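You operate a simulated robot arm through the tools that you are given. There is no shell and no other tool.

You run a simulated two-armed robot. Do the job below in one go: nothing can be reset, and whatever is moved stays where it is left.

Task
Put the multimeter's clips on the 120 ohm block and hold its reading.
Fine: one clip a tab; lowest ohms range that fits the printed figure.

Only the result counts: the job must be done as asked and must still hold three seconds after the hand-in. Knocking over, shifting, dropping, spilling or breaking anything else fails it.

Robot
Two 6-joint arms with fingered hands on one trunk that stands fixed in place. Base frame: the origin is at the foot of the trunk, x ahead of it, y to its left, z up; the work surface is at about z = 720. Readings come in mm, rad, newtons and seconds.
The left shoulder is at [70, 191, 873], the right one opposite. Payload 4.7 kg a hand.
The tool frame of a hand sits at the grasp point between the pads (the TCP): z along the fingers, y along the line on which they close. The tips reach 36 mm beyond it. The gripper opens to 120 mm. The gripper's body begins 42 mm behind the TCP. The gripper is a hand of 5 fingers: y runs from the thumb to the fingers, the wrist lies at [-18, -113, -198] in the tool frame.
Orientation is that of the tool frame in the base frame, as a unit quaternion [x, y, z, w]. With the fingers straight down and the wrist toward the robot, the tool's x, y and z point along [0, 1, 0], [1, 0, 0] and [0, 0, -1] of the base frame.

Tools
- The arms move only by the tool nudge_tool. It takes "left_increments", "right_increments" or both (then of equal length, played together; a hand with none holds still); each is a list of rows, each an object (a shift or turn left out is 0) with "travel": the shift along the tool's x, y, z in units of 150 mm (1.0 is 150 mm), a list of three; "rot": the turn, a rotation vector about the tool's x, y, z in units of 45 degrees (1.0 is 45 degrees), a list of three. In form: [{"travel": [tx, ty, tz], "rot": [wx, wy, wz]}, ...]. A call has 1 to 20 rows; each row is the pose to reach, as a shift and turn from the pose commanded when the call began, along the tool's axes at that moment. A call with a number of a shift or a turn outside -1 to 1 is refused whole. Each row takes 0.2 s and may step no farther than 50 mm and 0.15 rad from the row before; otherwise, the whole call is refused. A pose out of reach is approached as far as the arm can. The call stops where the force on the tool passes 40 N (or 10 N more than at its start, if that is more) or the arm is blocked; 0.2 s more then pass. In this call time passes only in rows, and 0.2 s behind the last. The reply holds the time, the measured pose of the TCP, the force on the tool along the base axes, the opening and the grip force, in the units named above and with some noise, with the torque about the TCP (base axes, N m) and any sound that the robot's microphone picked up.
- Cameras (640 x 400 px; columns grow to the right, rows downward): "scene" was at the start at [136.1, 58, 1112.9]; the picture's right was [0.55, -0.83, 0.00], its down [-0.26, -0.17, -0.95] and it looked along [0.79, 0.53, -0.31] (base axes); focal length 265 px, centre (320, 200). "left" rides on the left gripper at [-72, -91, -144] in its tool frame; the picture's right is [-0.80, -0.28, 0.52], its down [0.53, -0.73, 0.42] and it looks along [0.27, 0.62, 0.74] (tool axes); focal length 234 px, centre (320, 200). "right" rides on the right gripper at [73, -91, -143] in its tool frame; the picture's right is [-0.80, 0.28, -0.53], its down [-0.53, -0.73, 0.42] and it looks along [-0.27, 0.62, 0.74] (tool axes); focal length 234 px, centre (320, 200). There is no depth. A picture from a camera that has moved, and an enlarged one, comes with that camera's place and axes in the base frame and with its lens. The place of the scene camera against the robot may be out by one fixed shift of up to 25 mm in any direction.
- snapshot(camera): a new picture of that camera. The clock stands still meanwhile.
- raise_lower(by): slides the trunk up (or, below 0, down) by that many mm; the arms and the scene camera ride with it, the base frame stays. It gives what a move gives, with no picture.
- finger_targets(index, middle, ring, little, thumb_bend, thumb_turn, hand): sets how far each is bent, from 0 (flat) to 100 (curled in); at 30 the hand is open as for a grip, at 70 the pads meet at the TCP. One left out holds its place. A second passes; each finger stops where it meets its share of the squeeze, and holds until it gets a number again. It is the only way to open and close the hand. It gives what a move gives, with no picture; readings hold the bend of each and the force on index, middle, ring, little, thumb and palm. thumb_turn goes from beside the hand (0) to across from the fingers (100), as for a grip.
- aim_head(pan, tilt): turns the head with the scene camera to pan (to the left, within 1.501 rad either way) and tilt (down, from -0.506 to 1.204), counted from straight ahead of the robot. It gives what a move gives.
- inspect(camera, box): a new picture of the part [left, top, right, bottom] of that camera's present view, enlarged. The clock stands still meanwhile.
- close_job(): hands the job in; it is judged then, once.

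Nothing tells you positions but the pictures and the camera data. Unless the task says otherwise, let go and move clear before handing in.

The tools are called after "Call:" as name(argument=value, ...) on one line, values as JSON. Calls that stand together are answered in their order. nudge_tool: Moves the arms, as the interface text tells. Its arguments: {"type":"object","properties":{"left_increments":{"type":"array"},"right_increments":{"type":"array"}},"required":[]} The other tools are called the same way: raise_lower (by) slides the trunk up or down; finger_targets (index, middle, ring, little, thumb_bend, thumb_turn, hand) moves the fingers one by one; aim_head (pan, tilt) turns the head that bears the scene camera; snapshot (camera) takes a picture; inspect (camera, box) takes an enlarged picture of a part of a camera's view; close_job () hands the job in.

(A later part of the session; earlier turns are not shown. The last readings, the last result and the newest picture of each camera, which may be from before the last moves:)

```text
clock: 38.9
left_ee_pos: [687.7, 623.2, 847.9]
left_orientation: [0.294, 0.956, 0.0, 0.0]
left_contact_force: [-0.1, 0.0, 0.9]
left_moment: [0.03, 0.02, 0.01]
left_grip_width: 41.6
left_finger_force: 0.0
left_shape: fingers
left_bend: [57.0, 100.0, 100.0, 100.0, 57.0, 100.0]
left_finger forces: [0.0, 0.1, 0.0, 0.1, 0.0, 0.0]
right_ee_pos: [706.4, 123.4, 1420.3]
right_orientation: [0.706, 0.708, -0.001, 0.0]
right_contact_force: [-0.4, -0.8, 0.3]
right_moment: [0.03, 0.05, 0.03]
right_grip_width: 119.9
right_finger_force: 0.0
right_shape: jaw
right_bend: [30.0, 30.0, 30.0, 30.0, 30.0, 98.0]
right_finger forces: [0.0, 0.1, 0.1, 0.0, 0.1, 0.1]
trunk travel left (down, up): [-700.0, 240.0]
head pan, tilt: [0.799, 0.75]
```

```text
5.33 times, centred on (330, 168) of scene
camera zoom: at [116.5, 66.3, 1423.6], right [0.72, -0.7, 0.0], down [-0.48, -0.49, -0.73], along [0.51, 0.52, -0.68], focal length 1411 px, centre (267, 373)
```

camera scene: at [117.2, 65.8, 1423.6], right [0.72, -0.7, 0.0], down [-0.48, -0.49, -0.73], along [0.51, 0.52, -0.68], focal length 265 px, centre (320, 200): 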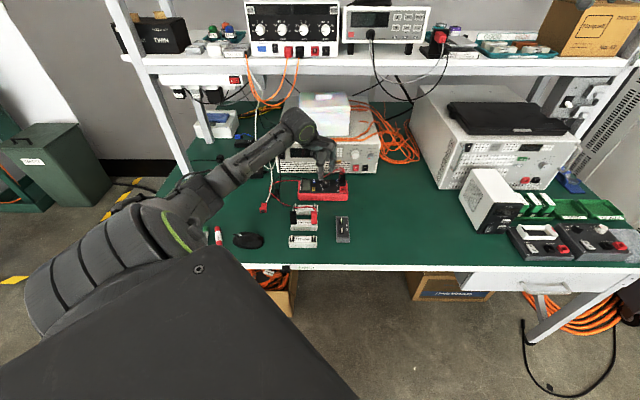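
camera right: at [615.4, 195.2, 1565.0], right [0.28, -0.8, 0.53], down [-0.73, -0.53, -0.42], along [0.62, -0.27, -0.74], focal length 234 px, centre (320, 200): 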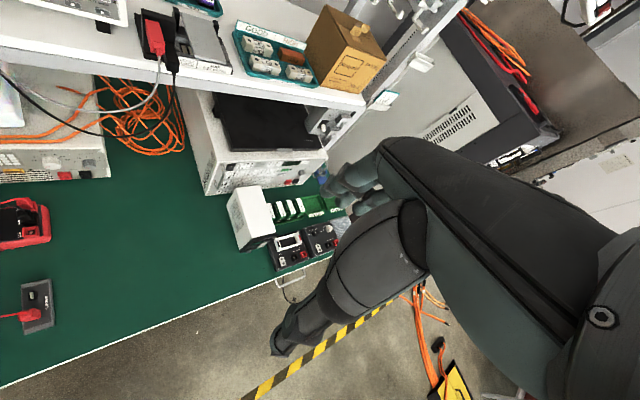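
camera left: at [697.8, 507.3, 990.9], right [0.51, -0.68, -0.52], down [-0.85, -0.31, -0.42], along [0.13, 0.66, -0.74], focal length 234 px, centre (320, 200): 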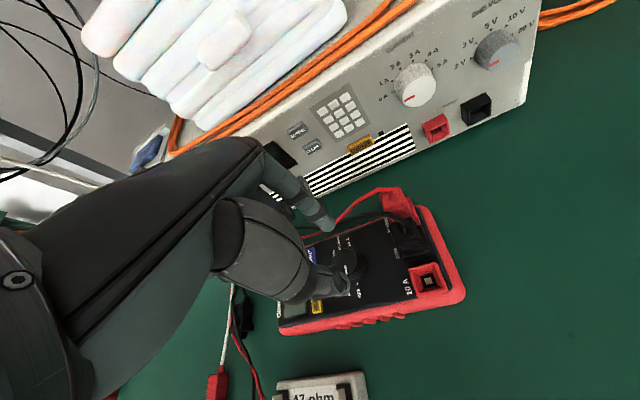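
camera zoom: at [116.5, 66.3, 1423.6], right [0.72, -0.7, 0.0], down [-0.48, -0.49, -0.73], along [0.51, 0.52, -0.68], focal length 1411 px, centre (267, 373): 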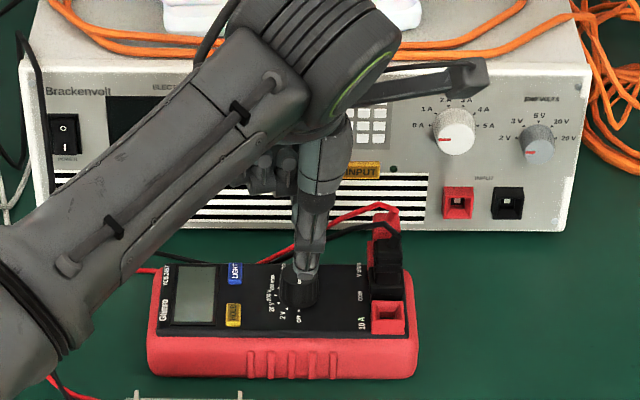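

Call:
finger_targets(hand="left", index=55, thumb_bend=55)

Call:
nudge_tool(left_increments=[{"travel": [0.013, 0.0, 0.1]}, {"travel": [0.013, 0.0, 0.2]}])

Call:
inspect(camera="left", box=[300, 195, 400, 295])

Call:
inspect(camera="scene", box=[300, 155, 350, 205])

```text
clock: 39.9
left_ee_pos: [686.2, 622.7, 847.8]
left_orientation: [0.293, 0.956, 0.0, 0.0]
left_contact_force: [0.2, -0.3, 0.6]
left_moment: [0.01, -0.04, -0.02]
left_grip_width: 47.1
left_finger_force: 0.1
left_shape: fingers
left_bend: [55.0, 100.0, 100.0, 100.0, 55.0, 100.0]
left_finger forces: [0.1, 0.0, 0.1, 0.0, 0.0, 0.0]
right_ee_pos: [706.2, 123.4, 1420.6]
right_orientation: [0.707, 0.707, 0.0, 0.0]
right_contact_force: [-0.9, 1.3, 0.2]
right_moment: [0.01, -0.04, 0.01]
right_grip_width: 119.9
right_finger_force: 0.0
right_shape: jaw
right_bend: [30.0, 30.0, 30.0, 30.0, 30.0, 98.0]
right_finger forces: [0.0, 0.0, 0.0, 0.0, 0.1, 0.0]
trunk travel left (down, up): [-700.0, 240.0]
head pan, tilt: [0.799, 0.75]
```

```text
clock: 40.5
left_ee_pos: [684.6, 624.6, 817.0]
left_orientation: [0.294, 0.956, -0.001, -0.001]
left_contact_force: [-0.2, -0.2, -0.2]
left_moment: [0.03, -0.01, 0.01]
left_grip_width: 47.5
left_finger_force: 0.0
left_shape: fingers
left_bend: [55.0, 100.0, 100.0, 100.0, 55.0, 100.0]
left_finger forces: [0.0, 0.0, 0.0, 0.0, 0.0, 0.1]
right_ee_pos: [707.3, 123.1, 1420.2]
right_orientation: [0.707, 0.707, 0.0, 0.0]
right_contact_force: [-0.6, 0.3, 1.3]
right_moment: [0.0, -0.04, 0.0]
right_grip_width: 119.5
right_finger_force: 0.1
right_shape: jaw
right_bend: [30.0, 30.0, 30.0, 30.0, 30.0, 98.0]
right_finger forces: [0.1, 0.0, 0.0, 0.0, 0.0, 0.0]
trunk travel left (down, up): [-700.0, 240.0]
head pan, tilt: [0.799, 0.75]
```

```text
4.00 times, centred on (350, 245) of left
camera zoom: at [694.2, 508.1, 961.4], right [0.51, -0.68, -0.52], down [-0.85, -0.31, -0.42], along [0.13, 0.66, -0.74], focal length 937 px, centre (200, 20)
```

zoom: 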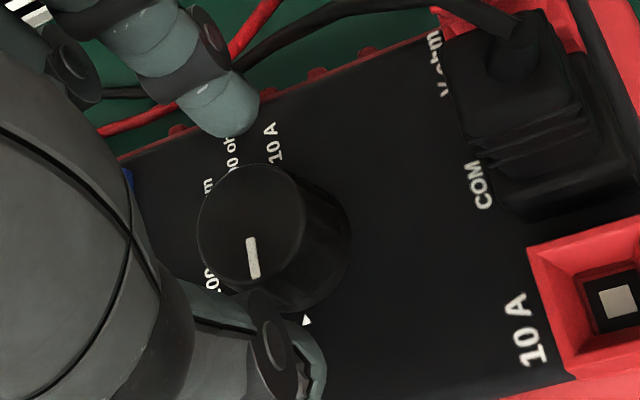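

```text
8.00 times, centred on (325, 180) of scene
camera zoom: at [116.4, 66.2, 1423.6], right [0.72, -0.7, 0.0], down [-0.48, -0.49, -0.73], along [0.51, 0.52, -0.68], focal length 2117 px, centre (280, 360)
```

zoom: 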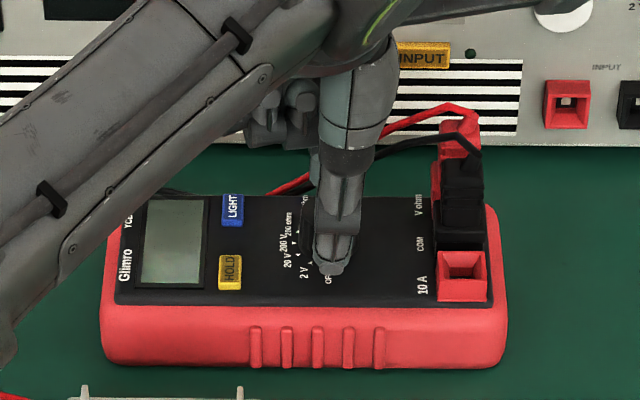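

Call:
nudge_tool(left_increments=[{"travel": [-0.003, 0.0, 0.05]}, {"travel": [-0.003, 0.0, 0.1]}])

Call:
inspect(camera="left", box=[300, 195, 400, 295])

Call:
inspect(camera="scene", box=[310, 165, 345, 200])

```text
clock: 41.1
left_ee_pos: [684.8, 622.7, 805.9]
left_orientation: [0.294, 0.956, 0.001, 0.002]
left_contact_force: [-0.1, 0.8, 4.3]
left_moment: [0.09, -0.16, 0.0]
left_grip_width: 47.8
left_finger_force: 1.7
left_shape: fingers
left_bend: [55.0, 100.0, 100.0, 100.0, 55.0, 100.0]
left_finger forces: [4.2, 0.1, 0.0, 0.0, 0.0, 0.0]
right_ee_pos: [705.9, 121.6, 1420.9]
right_orientation: [0.707, 0.708, 0.001, -0.001]
right_contact_force: [-0.5, 0.1, -0.5]
right_moment: [-0.01, 0.01, 0.01]
right_grip_width: 119.6
right_finger_force: 0.0
right_shape: jaw
right_bend: [30.0, 30.0, 30.0, 30.0, 30.0, 98.0]
right_finger forces: [0.0, 0.1, 0.0, 0.0, 0.0, 0.0]
trunk travel left (down, up): [-700.0, 240.0]
head pan, tilt: [0.799, 0.75]
```

```text
4.00 times, centred on (350, 245) of left
camera zoom: at [694.6, 507.1, 949.6], right [0.51, -0.68, -0.52], down [-0.85, -0.31, -0.43], along [0.13, 0.66, -0.74], focal length 937 px, centre (200, 20)
```

zoom: 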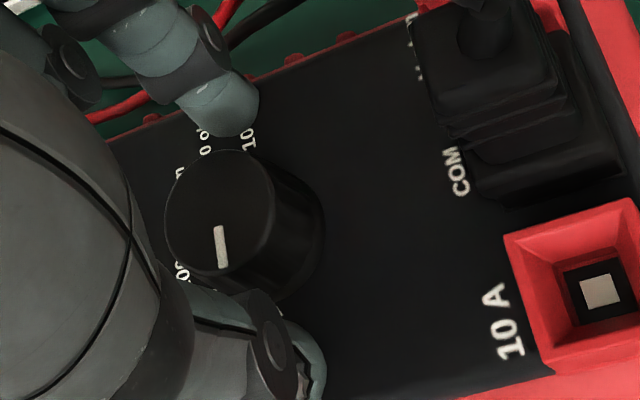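

```text
11.43 times, centred on (328, 182) of scene
camera zoom: at [115.1, 65.1, 1423.9], right [0.72, -0.7, 0.0], down [-0.47, -0.49, -0.73], along [0.51, 0.52, -0.68], focal length 3024 px, centre (234, 400)
```

zoom: 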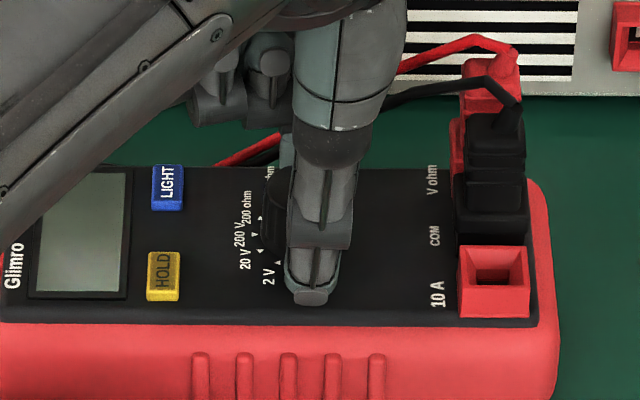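

The index tip is just touching the meter face at about 4 N, so this is the right depth. I'll ease up slightly and close on the knob.

Call:
nudge_tool(left_increments=[{"travel": [-0.004, 0.0, -0.015]}])

Call:
finger_targets(hand="left", index=72, thumb_bend=72)

Call:
inspect(camera="left", box=[300, 195, 400, 295])

```text
clock: 41.5
left_ee_pos: [685.5, 623.6, 806.5]
left_orientation: [0.293, 0.956, 0.0, -0.001]
left_contact_force: [-0.7, 1.2, 3.6]
left_moment: [0.11, -0.06, 0.02]
left_grip_width: 47.0
left_finger_force: 1.4
left_shape: fingers
left_bend: [55.0, 100.0, 100.0, 100.0, 55.0, 100.0]
left_finger forces: [2.9, 0.1, 0.0, 0.0, 0.1, 0.0]
right_ee_pos: [706.0, 123.8, 1421.3]
right_orientation: [0.707, 0.707, 0.0, 0.0]
right_contact_force: [1.4, 0.1, -0.8]
right_moment: [0.02, -0.02, 0.01]
right_grip_width: 119.9
right_finger_force: 0.0
right_shape: jaw
right_bend: [30.0, 30.0, 30.0, 30.0, 30.0, 98.0]
right_finger forces: [0.0, 0.0, 0.0, 0.1, 0.1, 0.0]
trunk travel left (down, up): [-700.0, 240.0]
head pan, tilt: [0.799, 0.75]
```

```text
clock: 42.5
left_ee_pos: [685.9, 623.3, 804.8]
left_orientation: [0.294, 0.956, -0.001, 0.0]
left_contact_force: [-0.7, -2.6, 0.1]
left_moment: [-0.12, 0.09, 0.03]
left_grip_width: 25.4
left_finger_force: 9.8
left_shape: fingers
left_bend: [62.0, 100.0, 100.0, 100.0, 64.0, 100.0]
left_finger forces: [8.4, 0.0, 0.1, 0.1, 11.4, 0.0]
right_ee_pos: [706.5, 122.6, 1421.0]
right_orientation: [0.706, 0.708, 0.0, 0.0]
right_contact_force: [0.0, -0.5, -0.1]
right_moment: [0.02, 0.0, -0.01]
right_grip_width: 120.0
right_finger_force: 0.1
right_shape: jaw
right_bend: [30.0, 30.0, 30.0, 30.0, 30.0, 98.0]
right_finger forces: [0.1, 0.0, 0.0, 0.0, 0.0, 0.0]
trunk travel left (down, up): [-700.0, 240.0]
head pan, tilt: [0.799, 0.75]
```

```text
4.00 times, centred on (350, 245) of left
camera zoom: at [696.1, 507.3, 949.2], right [0.51, -0.68, -0.52], down [-0.85, -0.31, -0.42], along [0.13, 0.66, -0.74], focal length 937 px, centre (200, 20)
```

zoom: 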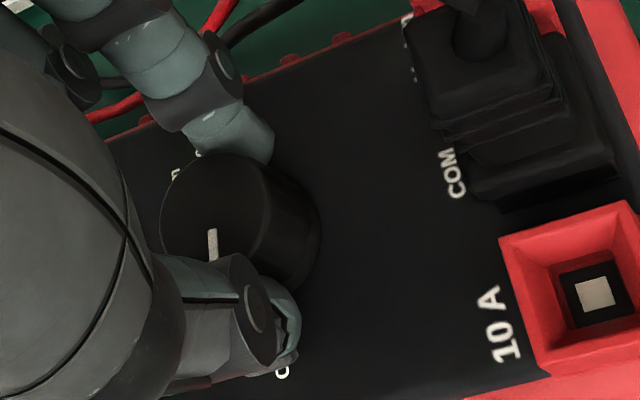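

The knob is gripped firmly at about 10 N. I'll turn 45° clockwise about its axis and check the pointer.

Call:
nudge_tool(left_increments=[{"travel": [0.0026, 0.0002, 0], "rot": [0, 0, 0.167]}, {"travel": [0.0052, 0.0007, 0], "rot": [0, 0, 0.333]}, {"travel": [0.0077, 0.0015, 0], "rot": [0, 0, 0.5]}, {"travel": [0.01, 0.0027, 0], "rot": [0, 0, 0.667]}, {"travel": [0.0122, 0.0041, 0], "rot": [0, 0, 0.833]}, {"travel": [0.0141, 0.0059, 0], "rot": [0, 0, 1.0]}])

Call:
inspect(camera="left", box=[300, 195, 400, 295])

Call:
inspect(camera="scene", box=[290, 160, 360, 210])

```text
clock: 43.9
left_ee_pos: [685.7, 624.8, 805.6]
left_orientation: [0.637, 0.771, 0.0, 0.0]
left_contact_force: [1.4, -1.0, 0.2]
left_moment: [-0.02, -0.02, 0.01]
left_grip_width: 25.1
left_finger_force: 9.4
left_shape: fingers
left_bend: [61.0, 100.0, 100.0, 100.0, 65.0, 100.0]
left_finger forces: [9.7, 0.0, 0.0, 0.0, 9.0, 0.0]
right_ee_pos: [705.9, 124.7, 1419.6]
right_orientation: [0.706, 0.708, -0.001, -0.001]
right_contact_force: [1.0, -0.2, -0.4]
right_moment: [0.0, 0.02, -0.03]
right_grip_width: 119.7
right_finger_force: 0.0
right_shape: jaw
right_bend: [30.0, 30.0, 30.0, 30.0, 30.0, 98.0]
right_finger forces: [0.1, 0.0, 0.0, 0.0, 0.0, 0.1]
trunk travel left (down, up): [-700.0, 240.0]
head pan, tilt: [0.799, 0.75]
```

```text
4.00 times, centred on (350, 245) of left
camera zoom: at [610.9, 536.4, 949.3], right [-0.12, -0.84, -0.52], down [-0.82, 0.39, -0.42], along [0.56, 0.38, -0.74], focal length 937 px, centre (200, 20)
```

zoom: 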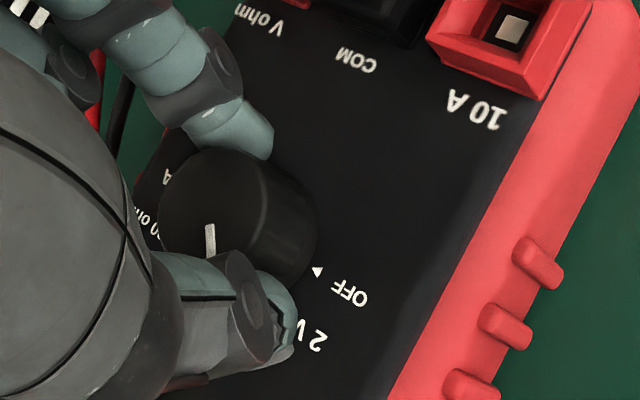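

```text
8.00 times, centred on (325, 185) of scene
camera zoom: at [116.8, 66.6, 1423.5], right [0.72, -0.7, 0.0], down [-0.48, -0.49, -0.73], along [0.51, 0.52, -0.68], focal length 2117 px, centre (280, 320)
```

zoom: 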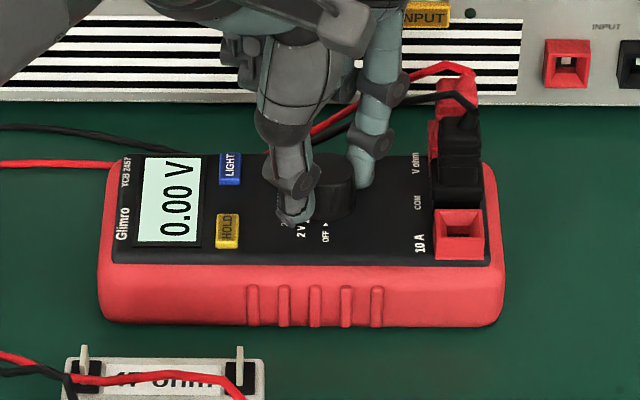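

The meter woke up: it reads 0.00 V and the dial is following the hand. I'll turn another 45°.

Call:
nudge_tool(left_increments=[{"travel": [0.0026, 0.0002, 0], "rot": [0, 0, 0.167]}, {"travel": [0.0052, 0.0007, 0], "rot": [0, 0, 0.333]}, {"travel": [0.0077, 0.0015, 0], "rot": [0, 0, 0.5]}, {"travel": [0.01, 0.0027, 0], "rot": [0, 0, 0.667]}, {"travel": [0.0122, 0.0041, 0], "rot": [0, 0, 0.833]}, {"travel": [0.0141, 0.0059, 0], "rot": [0, 0, 1.0]}])

Call:
inspect(camera="left", box=[300, 195, 400, 295])

Call:
inspect(camera="scene", box=[290, 160, 360, 210])

Call:
snapshot(camera="scene")

```text
clock: 45.3
left_ee_pos: [686.6, 626.7, 804.5]
left_orientation: [0.884, 0.467, -0.001, 0.0]
left_contact_force: [0.6, -3.1, 0.3]
left_moment: [-0.09, -0.03, 0.03]
left_grip_width: 25.1
left_finger_force: 10.2
left_shape: fingers
left_bend: [60.0, 100.0, 100.0, 100.0, 65.0, 100.0]
left_finger forces: [11.2, 0.0, 0.0, 0.0, 8.6, 0.0]
right_ee_pos: [706.4, 123.2, 1419.8]
right_orientation: [0.706, 0.708, -0.001, -0.001]
right_contact_force: [-0.5, -0.6, 0.0]
right_moment: [-0.03, 0.05, -0.03]
right_grip_width: 119.8
right_finger_force: 0.0
right_shape: jaw
right_bend: [30.0, 30.0, 30.0, 30.0, 30.0, 98.0]
right_finger forces: [0.0, 0.0, 0.0, 0.0, 0.1, 0.0]
trunk travel left (down, up): [-700.0, 240.0]
head pan, tilt: [0.799, 0.75]
```

```text
4.00 times, centred on (350, 245) of left
camera zoom: at [570.8, 618.9, 949.3], right [-0.68, -0.51, -0.52], down [-0.31, 0.85, -0.43], along [0.66, -0.13, -0.74], focal length 937 px, centre (200, 20)
```

zoom: 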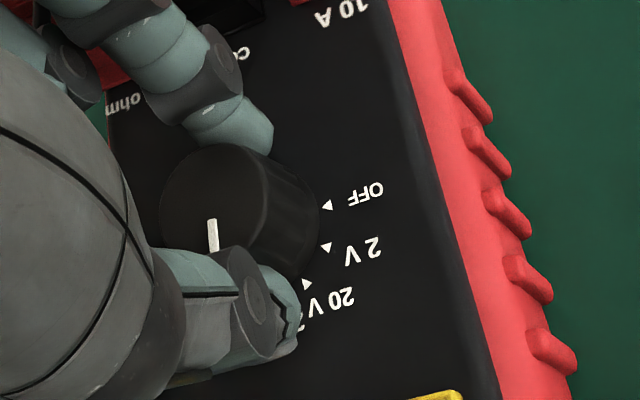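

```text
8.00 times, centred on (325, 185) of scene
camera zoom: at [116.9, 65.7, 1423.6], right [0.72, -0.7, 0.0], down [-0.48, -0.49, -0.73], along [0.51, 0.52, -0.68], focal length 2117 px, centre (280, 320)
```

zoom: 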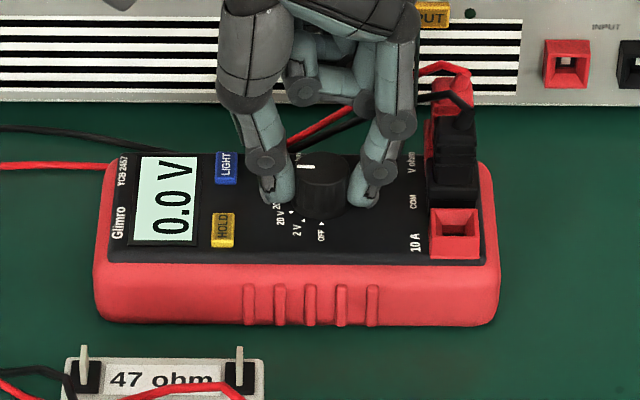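

```text
taken
camera scene: at [116.9, 65.7, 1423.6], right [0.72, -0.7, 0.0], down [-0.48, -0.49, -0.73], along [0.51, 0.52, -0.68], focal length 265 px, centre (320, 200)
```

scene: 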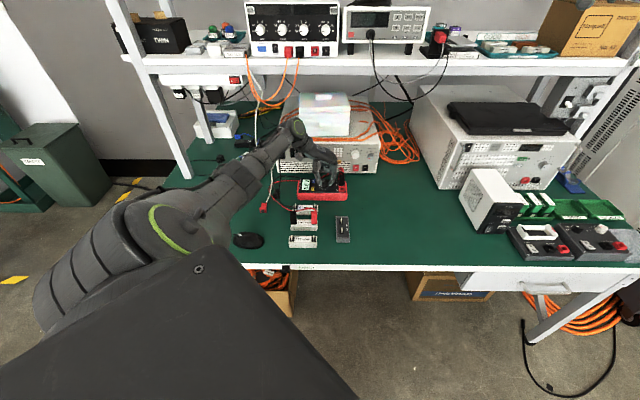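

The dial is at the 200 V position (0.0 V), exactly 90° in, but the meter body has crept about 2 mm sideways. I'll turn the last 30° and ease the hand back the other way at the same time.

Call:
nudge_tool(left_increments=[{"travel": [0.0025, 0.0051, 0], "rot": [0, 0, 0.167]}, {"travel": [0.0049, 0.0107, 0], "rot": [0, 0, 0.333]}, {"travel": [0.0073, 0.0167, 0], "rot": [0, 0, 0.5]}, {"travel": [0.0095, 0.0232, 0], "rot": [0, 0, 0.667]}])

Call:
inspect(camera="left", box=[300, 195, 400, 295])

Call:
inspect(camera="scene", box=[295, 160, 355, 205])

```text
clock: 46.3
left_ee_pos: [670.5, 610.1, 807.6]
left_orientation: [0.975, 0.223, 0.0, 0.001]
left_contact_force: [1.4, 0.4, 0.3]
left_moment: [-0.04, -0.02, -0.02]
left_grip_width: 24.8
left_finger_force: 8.9
left_shape: fingers
left_bend: [61.0, 100.0, 100.0, 100.0, 65.0, 100.0]
left_finger forces: [9.2, 0.0, 0.0, 0.0, 9.1, 0.0]
left hand out of reach, approached as far as the arm can: row 3, 4
right_ee_pos: [706.3, 124.9, 1419.9]
right_orientation: [0.707, 0.707, 0.0, -0.001]
right_contact_force: [-0.3, 0.4, -0.1]
right_moment: [-0.02, -0.02, -0.03]
right_grip_width: 120.0
right_finger_force: 0.0
right_shape: jaw
right_bend: [30.0, 30.0, 30.0, 30.0, 30.0, 98.0]
right_finger forces: [0.0, 0.1, 0.0, 0.0, 0.0, 0.0]
trunk travel left (down, up): [-700.0, 240.0]
head pan, tilt: [0.799, 0.75]
```

```text
4.00 times, centred on (350, 245) of left
camera zoom: at [566.2, 662.0, 949.7], right [-0.85, -0.1, -0.52], down [0.16, 0.89, -0.43], along [0.51, -0.44, -0.74], focal length 937 px, centre (200, 20)
```

zoom: 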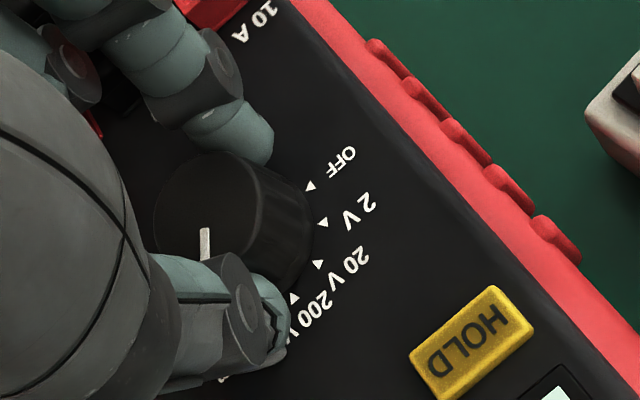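

```text
8.89 times, centred on (325, 182) of scene
camera zoom: at [116.1, 66.8, 1423.6], right [0.72, -0.7, 0.0], down [-0.48, -0.49, -0.73], along [0.51, 0.52, -0.68], focal length 2352 px, centre (276, 356)
```

zoom: 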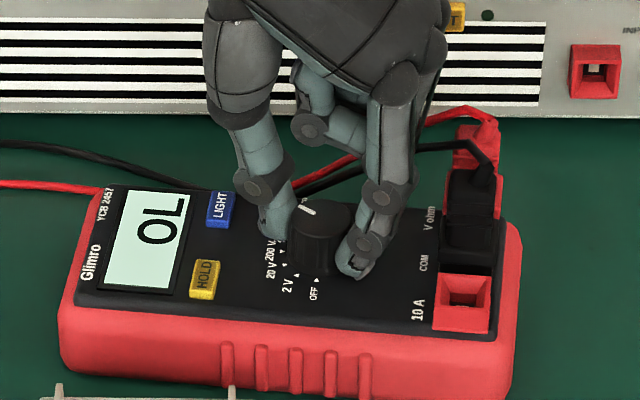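

The arm hit its reach limit and dragged the meter about 20 mm toward me, and the display reads OL. I'll stop and look carefully before doing anything else.

Call:
inspect(camera="scene", box=[297, 170, 337, 200])

Call:
inspect(camera="scene", box=[285, 195, 335, 245])

Call:
snapshot(camera="left")

```text
13.33 times, centred on (317, 185) of scene
camera zoom: at [116.1, 66.8, 1423.6], right [0.72, -0.7, 0.0], down [-0.48, -0.49, -0.73], along [0.51, 0.52, -0.68], focal length 3528 px, centre (360, 400)
```

zoom: 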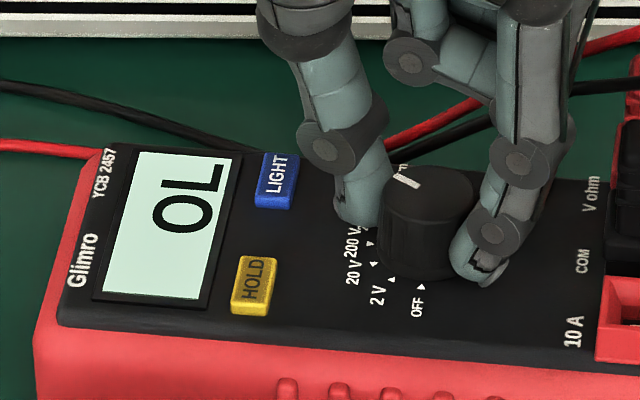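

```text
8.00 times, centred on (310, 220) of scene
camera zoom: at [116.1, 66.8, 1423.6], right [0.72, -0.7, 0.0], down [-0.48, -0.49, -0.73], along [0.51, 0.52, -0.68], focal length 2117 px, centre (400, 40)
```

zoom: 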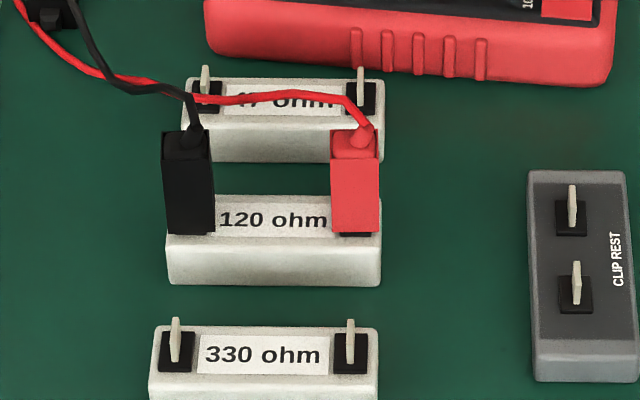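

```text
taken
camera left: at [566.2, 662.0, 949.7], right [-0.85, -0.1, -0.52], down [0.16, 0.89, -0.43], along [0.51, -0.44, -0.74], focal length 234 px, centre (320, 200)
```

left: 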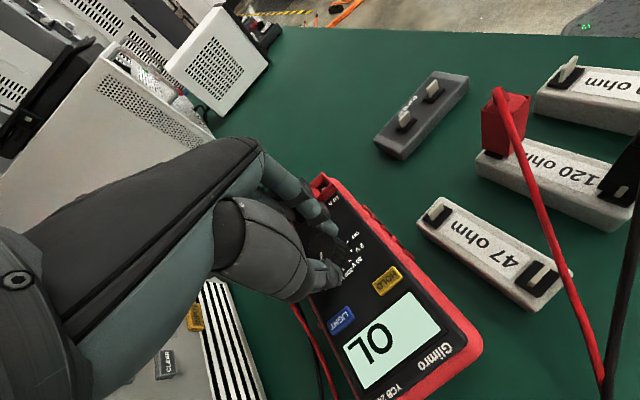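

Call:
inspect(camera="left", box=[470, 80, 640, 240])

Call:
inspect(camera="scene", box=[295, 200, 325, 230])

```text
2.50 times, centred on (555, 160) of left
camera zoom: at [566.2, 662.0, 949.7], right [-0.85, -0.1, -0.52], down [0.16, 0.89, -0.43], along [0.51, -0.44, -0.74], focal length 585 px, centre (-268, 300)
```

zoom: 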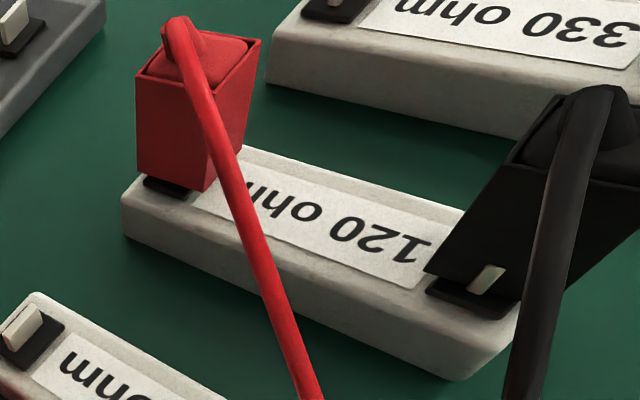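

```text
13.33 times, centred on (310, 215) of scene
camera zoom: at [116.1, 66.8, 1423.6], right [0.72, -0.7, 0.0], down [-0.48, -0.49, -0.73], along [0.51, 0.52, -0.68], focal length 3528 px, centre (453, 0)
```

zoom: 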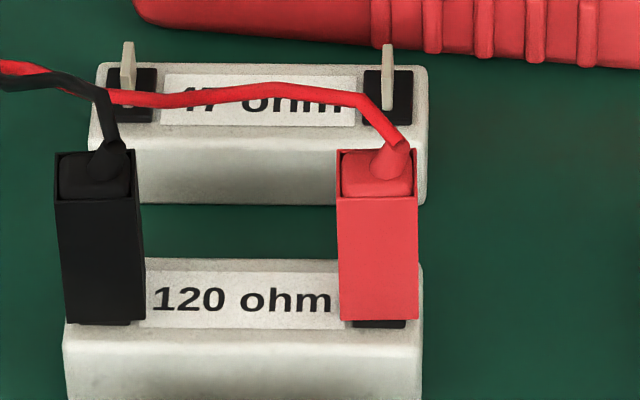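

Viewed from behind, the black clip sits several millimetres too far toward me, with its tab poking out the far side. The red clip is also slightly off. The dial itself turned correctly, so I'll release the knob, lift clear, and check everything from above.

Call:
finger_targets(hand="left", index=57, thumb_bend=57)

Call:
nudge_tool(left_increments=[{"travel": [0, 0, -0.1]}, {"travel": [0, 0, -0.25]}, {"travel": [0, 0, -0.5]}, {"travel": [0, 0, -0.75]}])

Call:
inspect(camera="scene", box=[290, 160, 360, 210])

Call:
snapshot(camera="left")

```text
clock: 47.3
left_ee_pos: [670.0, 609.8, 805.4]
left_orientation: [0.975, 0.223, 0.0, 0.001]
left_contact_force: [-0.6, 0.1, 0.6]
left_moment: [0.0, 0.03, 0.01]
left_grip_width: 44.6
left_finger_force: 0.1
left_shape: fingers
left_bend: [56.0, 100.0, 100.0, 100.0, 56.0, 100.0]
left_finger forces: [0.1, 0.0, 0.1, 0.0, 0.1, 0.1]
right_ee_pos: [705.4, 123.5, 1421.0]
right_orientation: [0.706, 0.708, 0.0, 0.0]
right_contact_force: [0.7, -0.1, -0.4]
right_moment: [0.0, -0.04, -0.02]
right_grip_width: 120.0
right_finger_force: 0.0
right_shape: jaw
right_bend: [30.0, 30.0, 30.0, 30.0, 30.0, 98.0]
right_finger forces: [0.1, 0.1, 0.0, 0.0, 0.0, 0.0]
trunk travel left (down, up): [-700.0, 240.0]
head pan, tilt: [0.799, 0.75]
```

```text
clock: 48.3
left_ee_pos: [670.1, 610.7, 918.5]
left_orientation: [0.975, 0.224, 0.0, 0.0]
left_contact_force: [-0.5, 0.5, -0.4]
left_moment: [0.01, -0.01, 0.01]
left_grip_width: 44.2
left_finger_force: 0.1
left_shape: fingers
left_bend: [56.0, 100.0, 100.0, 100.0, 56.0, 100.0]
left_finger forces: [0.0, 0.0, 0.1, 0.1, 0.0, 0.0]
right_ee_pos: [706.0, 122.0, 1420.9]
right_orientation: [0.706, 0.708, 0.0, 0.0]
right_contact_force: [-0.8, -0.4, 0.0]
right_moment: [0.0, -0.02, -0.01]
right_grip_width: 120.1
right_finger_force: 0.0
right_shape: jaw
right_bend: [30.0, 30.0, 30.0, 30.0, 30.0, 98.0]
right_finger forces: [0.0, 0.0, 0.0, 0.0, 0.0, 0.0]
trunk travel left (down, up): [-700.0, 240.0]
head pan, tilt: [0.799, 0.75]
```

```text
8.00 times, centred on (325, 185) of scene
camera zoom: at [115.6, 65.3, 1423.7], right [0.72, -0.7, 0.0], down [-0.48, -0.49, -0.73], along [0.51, 0.52, -0.68], focal length 2117 px, centre (280, 320)
```

zoom: 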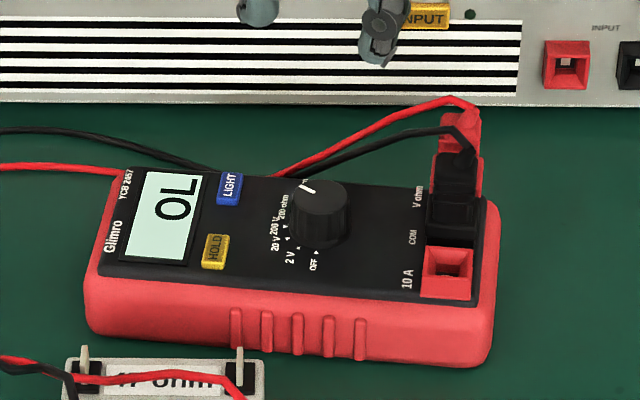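

```text
taken
camera left: at [565.6, 662.6, 1062.8], right [-0.84, -0.1, -0.53], down [0.16, 0.89, -0.43], along [0.51, -0.44, -0.74], focal length 234 px, centre (320, 200)
```

left: 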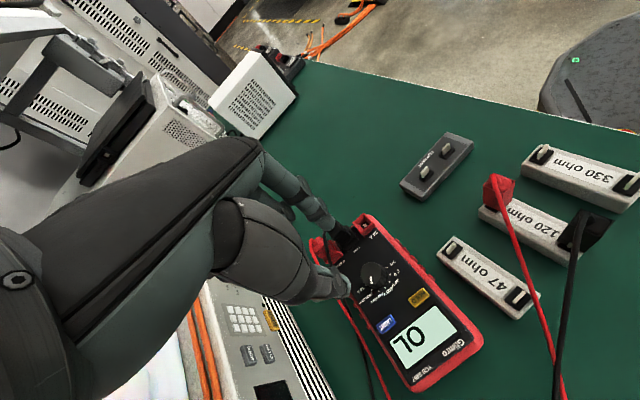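

Call:
inspect(camera="left", box=[325, 220, 445, 320])

Call:
inspect(camera="scene", box=[312, 176, 336, 200])

Call:
inspect(camera="left", box=[470, 160, 610, 280])

```text
4.00 times, centred on (385, 270) of left
camera zoom: at [565.6, 662.6, 1062.8], right [-0.84, -0.1, -0.53], down [0.16, 0.89, -0.43], along [0.51, -0.44, -0.74], focal length 937 px, centre (60, -80)
```

zoom: 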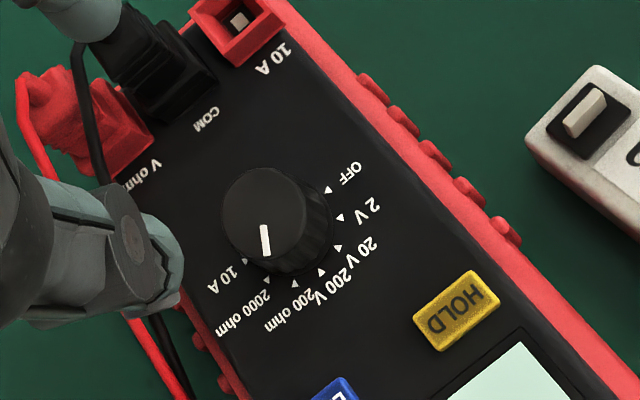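

```text
16.00 times, centred on (324, 188) of scene
camera zoom: at [115.6, 65.3, 1423.7], right [0.72, -0.7, 0.0], down [-0.48, -0.49, -0.73], along [0.51, 0.52, -0.68], focal length 4234 px, centre (256, 392)
```

zoom: 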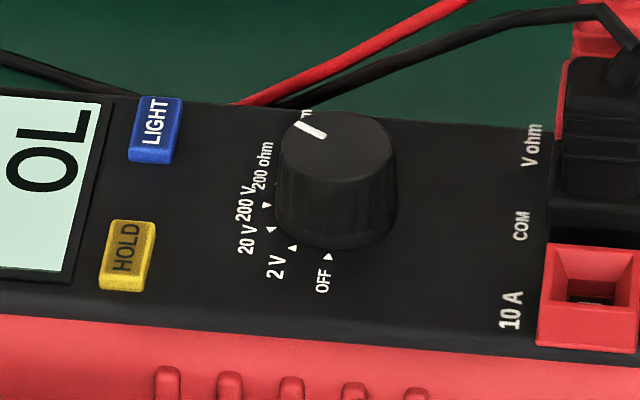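

```text
3.33 times, centred on (540, 220) of left
camera zoom: at [565.6, 662.6, 1062.8], right [-0.84, -0.1, -0.53], down [0.16, 0.89, -0.43], along [0.51, -0.44, -0.74], focal length 781 px, centre (-413, 133)
```

zoom: 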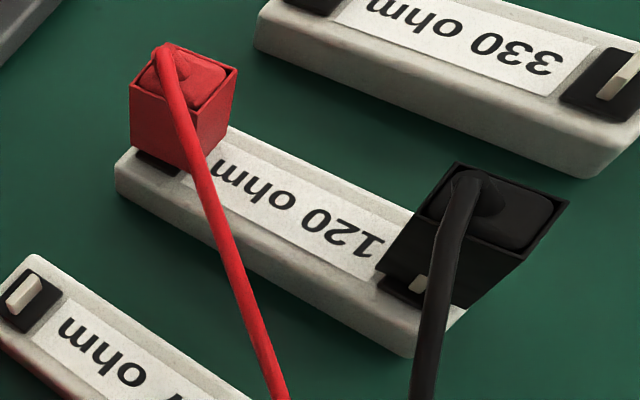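

The dial pointer is on 200 ohm, which is right, so OL means the clips aren't making contact. I'll move to a closer viewpoint behind the blocks to measure exactly how each clip sits on its tab.

Call:
nudge_tool(left_increments=[{"travel": [-0.17, -0.008, 0.1]}, {"travel": [-0.34, -0.016, 0.25]}, {"travel": [-0.51, -0.024, 0.42]}, {"travel": [-0.68, -0.032, 0.59]}])

Call:
snapshot(camera="left")

Call:
inspect(camera="left", box=[340, 150, 520, 300])

```text
clock: 49.3
left_ee_pos: [575.9, 572.6, 831.1]
left_orientation: [0.975, 0.224, 0.0, 0.001]
left_contact_force: [-0.3, 0.7, 0.0]
left_moment: [-0.02, -0.01, 0.01]
left_grip_width: 44.4
left_finger_force: 0.0
left_shape: fingers
left_bend: [56.0, 100.0, 100.0, 100.0, 56.0, 100.0]
left_finger forces: [0.1, 0.0, 0.0, 0.0, 0.0, 0.0]
right_ee_pos: [705.7, 124.3, 1421.0]
right_orientation: [0.707, 0.708, 0.0, 0.0]
right_contact_force: [-0.9, 0.2, -0.1]
right_moment: [-0.02, -0.01, -0.03]
right_grip_width: 119.7
right_finger_force: 0.1
right_shape: jaw
right_bend: [30.0, 30.0, 30.0, 30.0, 30.0, 98.0]
right_finger forces: [0.0, 0.1, 0.0, 0.1, 0.0, 0.0]
trunk travel left (down, up): [-700.0, 240.0]
head pan, tilt: [0.799, 0.75]
```

```text
taken
camera left: at [471.6, 622.4, 974.1], right [-0.84, -0.1, -0.53], down [0.16, 0.89, -0.43], along [0.51, -0.44, -0.74], focal length 234 px, centre (320, 200)
```

left: 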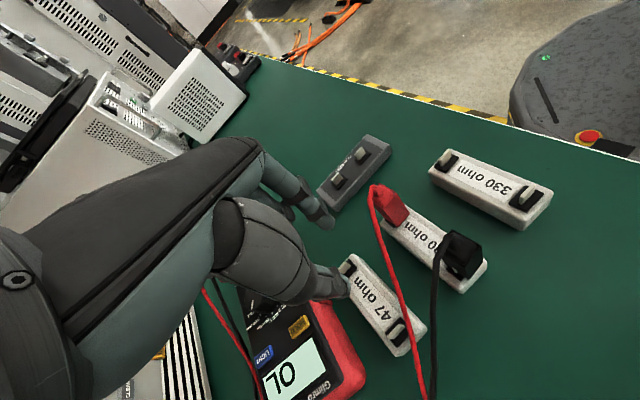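

```text
2.67 times, centred on (430, 225) of left
camera zoom: at [471.6, 622.4, 974.1], right [-0.84, -0.1, -0.53], down [0.16, 0.89, -0.43], along [0.51, -0.44, -0.74], focal length 624 px, centre (27, 133)
```

zoom: 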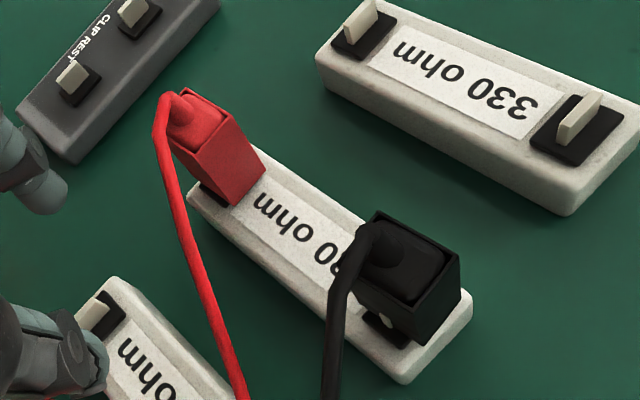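

Call:
inspect(camera="left", box=[425, 220, 495, 290])

Call:
inspect(camera="left", box=[365, 175, 425, 235])

Call:
inspect(camera="left", box=[330, 130, 400, 200])

```text
5.71 times, centred on (460, 255) of left
camera zoom: at [471.6, 622.4, 974.1], right [-0.84, -0.1, -0.53], down [0.16, 0.89, -0.43], along [0.51, -0.44, -0.74], focal length 1338 px, centre (-480, -114)
```

zoom: 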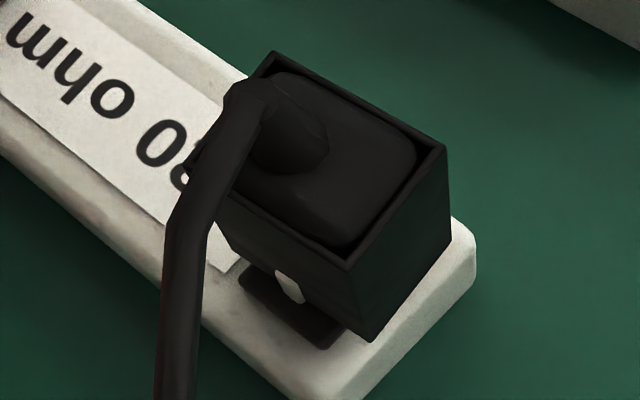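

```text
6.67 times, centred on (395, 205) of left
camera zoom: at [471.6, 622.4, 974.1], right [-0.84, -0.1, -0.53], down [0.16, 0.89, -0.43], along [0.51, -0.44, -0.74], focal length 1561 px, centre (-180, 167)
```

zoom: 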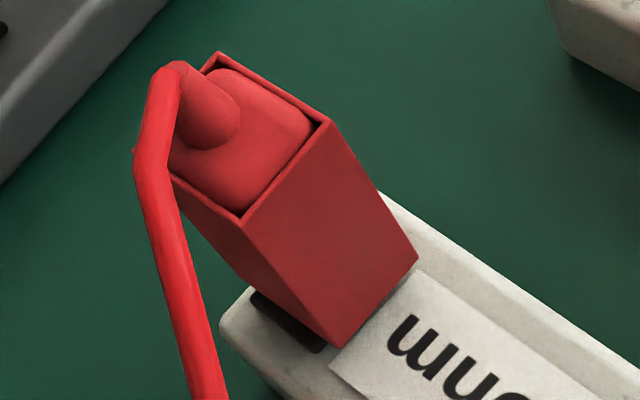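

```text
5.71 times, centred on (365, 165) of left
camera zoom: at [471.6, 622.4, 974.1], right [-0.84, -0.1, -0.53], down [0.16, 0.89, -0.43], along [0.51, -0.44, -0.74], focal length 1338 px, centre (63, 400)
```

zoom: 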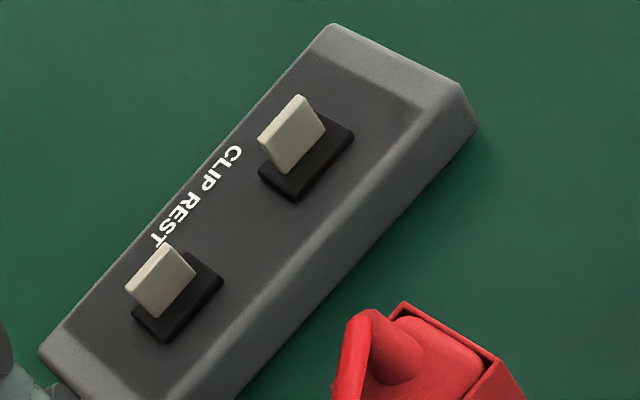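

From here the red clip sits right, within 1 mm and square. The black clip is 3.4 mm too far forward and yawed 6°, and that explains the OL. I'll go above the black clip with the same grasp that worked for the red one.

Call:
nudge_tool(left_increments=[{"travel": [0, 0, -0.2]}, {"travel": [0, 0, -0.393]}, {"travel": [-0.1, -0.049, -0.393], "rot": [0, 0, -0.13]}, {"travel": [-0.2, -0.099, -0.393], "rot": [0, 0, -0.26]}, {"travel": [-0.3, -0.148, -0.393], "rot": [0, 0, -0.39]}, {"travel": [-0.4, -0.197, -0.393], "rot": [0, 0, -0.52]}, {"travel": [-0.5, -0.247, -0.393], "rot": [0, 0, -0.65]}, {"travel": [-0.6, -0.296, -0.393], "rot": [0, 0, -0.78]}])

Call:
inspect(camera="left", box=[310, 220, 410, 320])

Call:
inspect(camera="scene", box=[280, 170, 335, 235])

```text
clock: 51.1
left_ee_pos: [475.5, 571.5, 889.8]
left_orientation: [0.862, 0.508, 0.0, 0.001]
left_contact_force: [0.3, 0.4, -0.1]
left_moment: [0.01, 0.01, 0.04]
left_grip_width: 44.3
left_finger_force: 0.1
left_shape: fingers
left_bend: [56.0, 100.0, 100.0, 100.0, 56.0, 100.0]
left_finger forces: [0.0, 0.0, 0.0, 0.1, 0.1, 0.1]
right_ee_pos: [704.9, 122.7, 1420.7]
right_orientation: [0.707, 0.707, -0.001, 0.001]
right_contact_force: [0.0, -0.5, -0.1]
right_moment: [0.0, 0.0, 0.01]
right_grip_width: 119.7
right_finger_force: 0.0
right_shape: jaw
right_bend: [30.0, 30.0, 30.0, 30.0, 30.0, 98.0]
right_finger forces: [0.1, 0.0, 0.1, 0.1, 0.0, 0.0]
trunk travel left (down, up): [-700.0, 240.0]
head pan, tilt: [0.799, 0.75]
```

```text
4.00 times, centred on (360, 270) of left
camera zoom: at [360.5, 552.4, 1033.5], right [-0.63, -0.57, -0.53], down [-0.38, 0.82, -0.43], along [0.67, -0.07, -0.74], focal length 937 px, centre (160, -80)
```

zoom: 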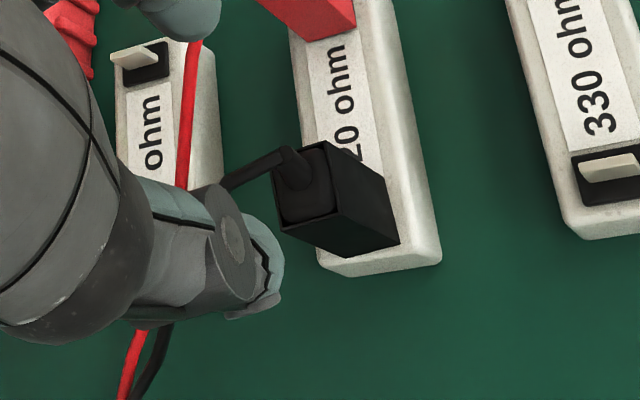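

```text
6.15 times, centred on (308, 202) of scene
camera zoom: at [115.0, 65.6, 1423.7], right [0.72, -0.7, 0.0], down [-0.47, -0.49, -0.73], along [0.51, 0.52, -0.68], focal length 1628 px, centre (397, 185)
```

zoom: 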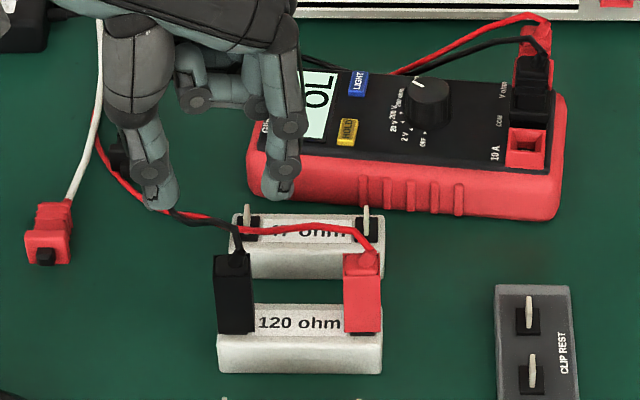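

Call:
nudge_tool(left_increments=[{"travel": [0.017, 0.004, 0.17]}, {"travel": [0.017, 0.004, 0.34]}])

Call:
inspect(camera="left", box=[300, 205, 400, 305])

Call:
inspect(camera="scene", box=[285, 190, 325, 230])

```text
clock: 51.7
left_ee_pos: [476.8, 574.3, 838.7]
left_orientation: [0.862, 0.507, 0.0, -0.001]
left_contact_force: [0.4, -0.1, 0.1]
left_moment: [-0.04, 0.01, 0.0]
left_grip_width: 44.3
left_finger_force: 0.1
left_shape: fingers
left_bend: [56.0, 100.0, 100.0, 100.0, 56.0, 100.0]
left_finger forces: [0.1, 0.0, 0.1, 0.0, 0.0, 0.0]
right_ee_pos: [706.8, 124.2, 1420.4]
right_orientation: [0.707, 0.707, 0.0, 0.0]
right_contact_force: [0.8, -1.0, 0.2]
right_moment: [0.02, 0.02, -0.04]
right_grip_width: 119.8
right_finger_force: 0.1
right_shape: jaw
right_bend: [30.0, 30.0, 30.0, 30.0, 30.0, 98.0]
right_finger forces: [0.0, 0.1, 0.0, 0.0, 0.0, 0.0]
trunk travel left (down, up): [-700.0, 240.0]
head pan, tilt: [0.799, 0.75]
```

```text
4.00 times, centred on (350, 255) of left
camera zoom: at [362.7, 555.8, 982.0], right [-0.63, -0.57, -0.53], down [-0.38, 0.82, -0.42], along [0.67, -0.07, -0.74], focal length 937 px, centre (200, -20)
```

zoom: 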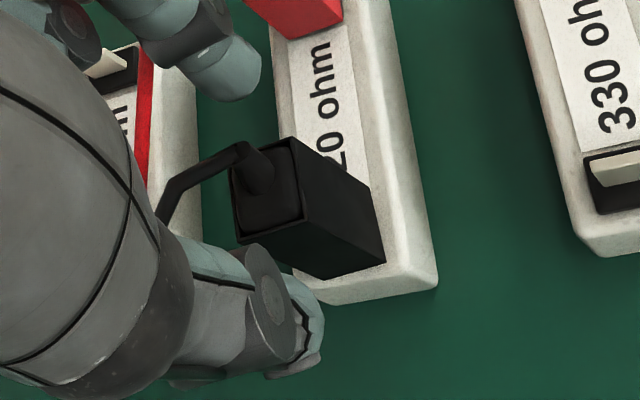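

```text
10.00 times, centred on (305, 210) of scene
camera zoom: at [116.0, 66.4, 1423.7], right [0.72, -0.7, 0.0], down [-0.48, -0.49, -0.73], along [0.51, 0.52, -0.68], focal length 2646 px, centre (470, 100)
```

zoom: 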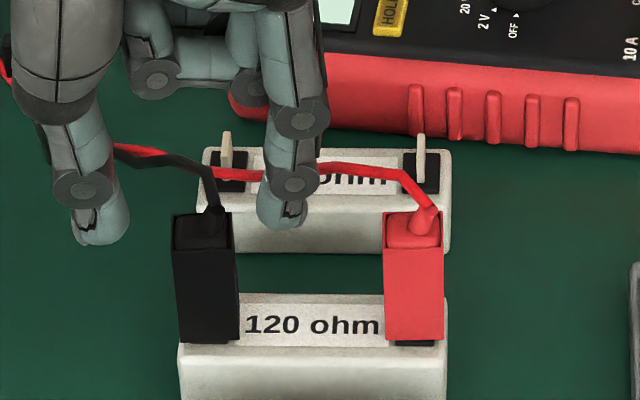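

Call:
nudge_tool(left_increments=[{"travel": [0.002, 0.01, 0.1]}, {"travel": [0.002, 0.01, 0.2]}, {"travel": [0.002, 0.01, 0.285]}])

Call:
inspect(camera="left", box=[300, 205, 400, 305])

Call:
inspect(camera="scene", box=[285, 190, 325, 230])

```text
clock: 52.5
left_ee_pos: [479.0, 572.4, 795.0]
left_orientation: [0.862, 0.507, -0.001, 0.0]
left_contact_force: [0.6, -0.1, 0.0]
left_moment: [0.02, 0.0, -0.01]
left_grip_width: 44.3
left_finger_force: 0.1
left_shape: fingers
left_bend: [56.0, 100.0, 100.0, 100.0, 56.0, 100.0]
left_finger forces: [0.0, 0.0, 0.0, 0.1, 0.1, 0.0]
right_ee_pos: [707.1, 123.0, 1420.8]
right_orientation: [0.706, 0.708, 0.0, 0.0]
right_contact_force: [-0.1, 0.2, 0.0]
right_moment: [-0.03, 0.0, 0.01]
right_grip_width: 119.9
right_finger_force: 0.0
right_shape: jaw
right_bend: [30.0, 30.0, 30.0, 30.0, 30.0, 98.0]
right_finger forces: [0.1, 0.1, 0.0, 0.0, 0.0, 0.0]
trunk travel left (down, up): [-700.0, 240.0]
head pan, tilt: [0.799, 0.75]
```

```text
4.00 times, centred on (350, 255) of left
camera zoom: at [365.4, 553.9, 938.8], right [-0.63, -0.57, -0.52], down [-0.38, 0.82, -0.43], along [0.67, -0.07, -0.74], focal length 937 px, centre (200, -20)
```

zoom: 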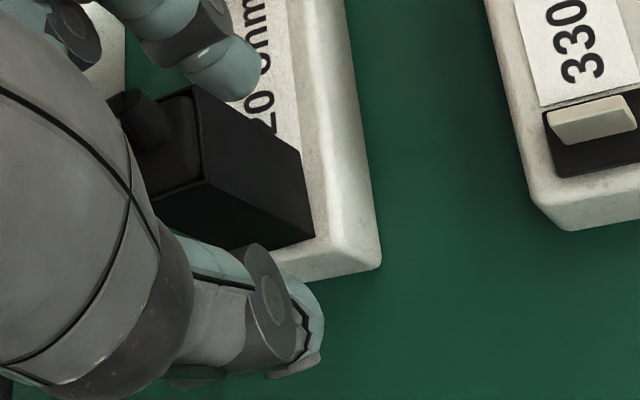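

```text
10.00 times, centred on (305, 210) of scene
camera zoom: at [116.2, 66.1, 1423.7], right [0.72, -0.7, 0.0], down [-0.48, -0.49, -0.73], along [0.51, 0.52, -0.68], focal length 2646 px, centre (470, 100)
```

zoom: 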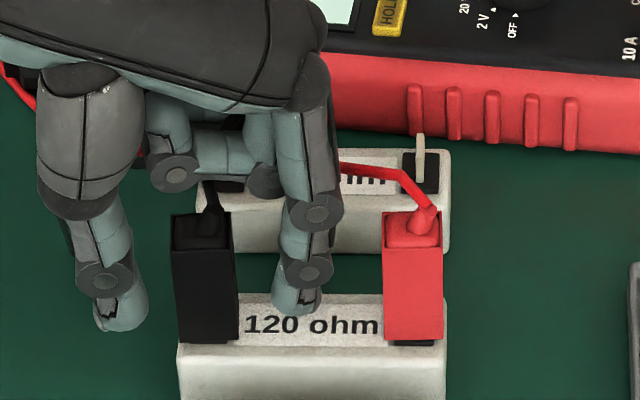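

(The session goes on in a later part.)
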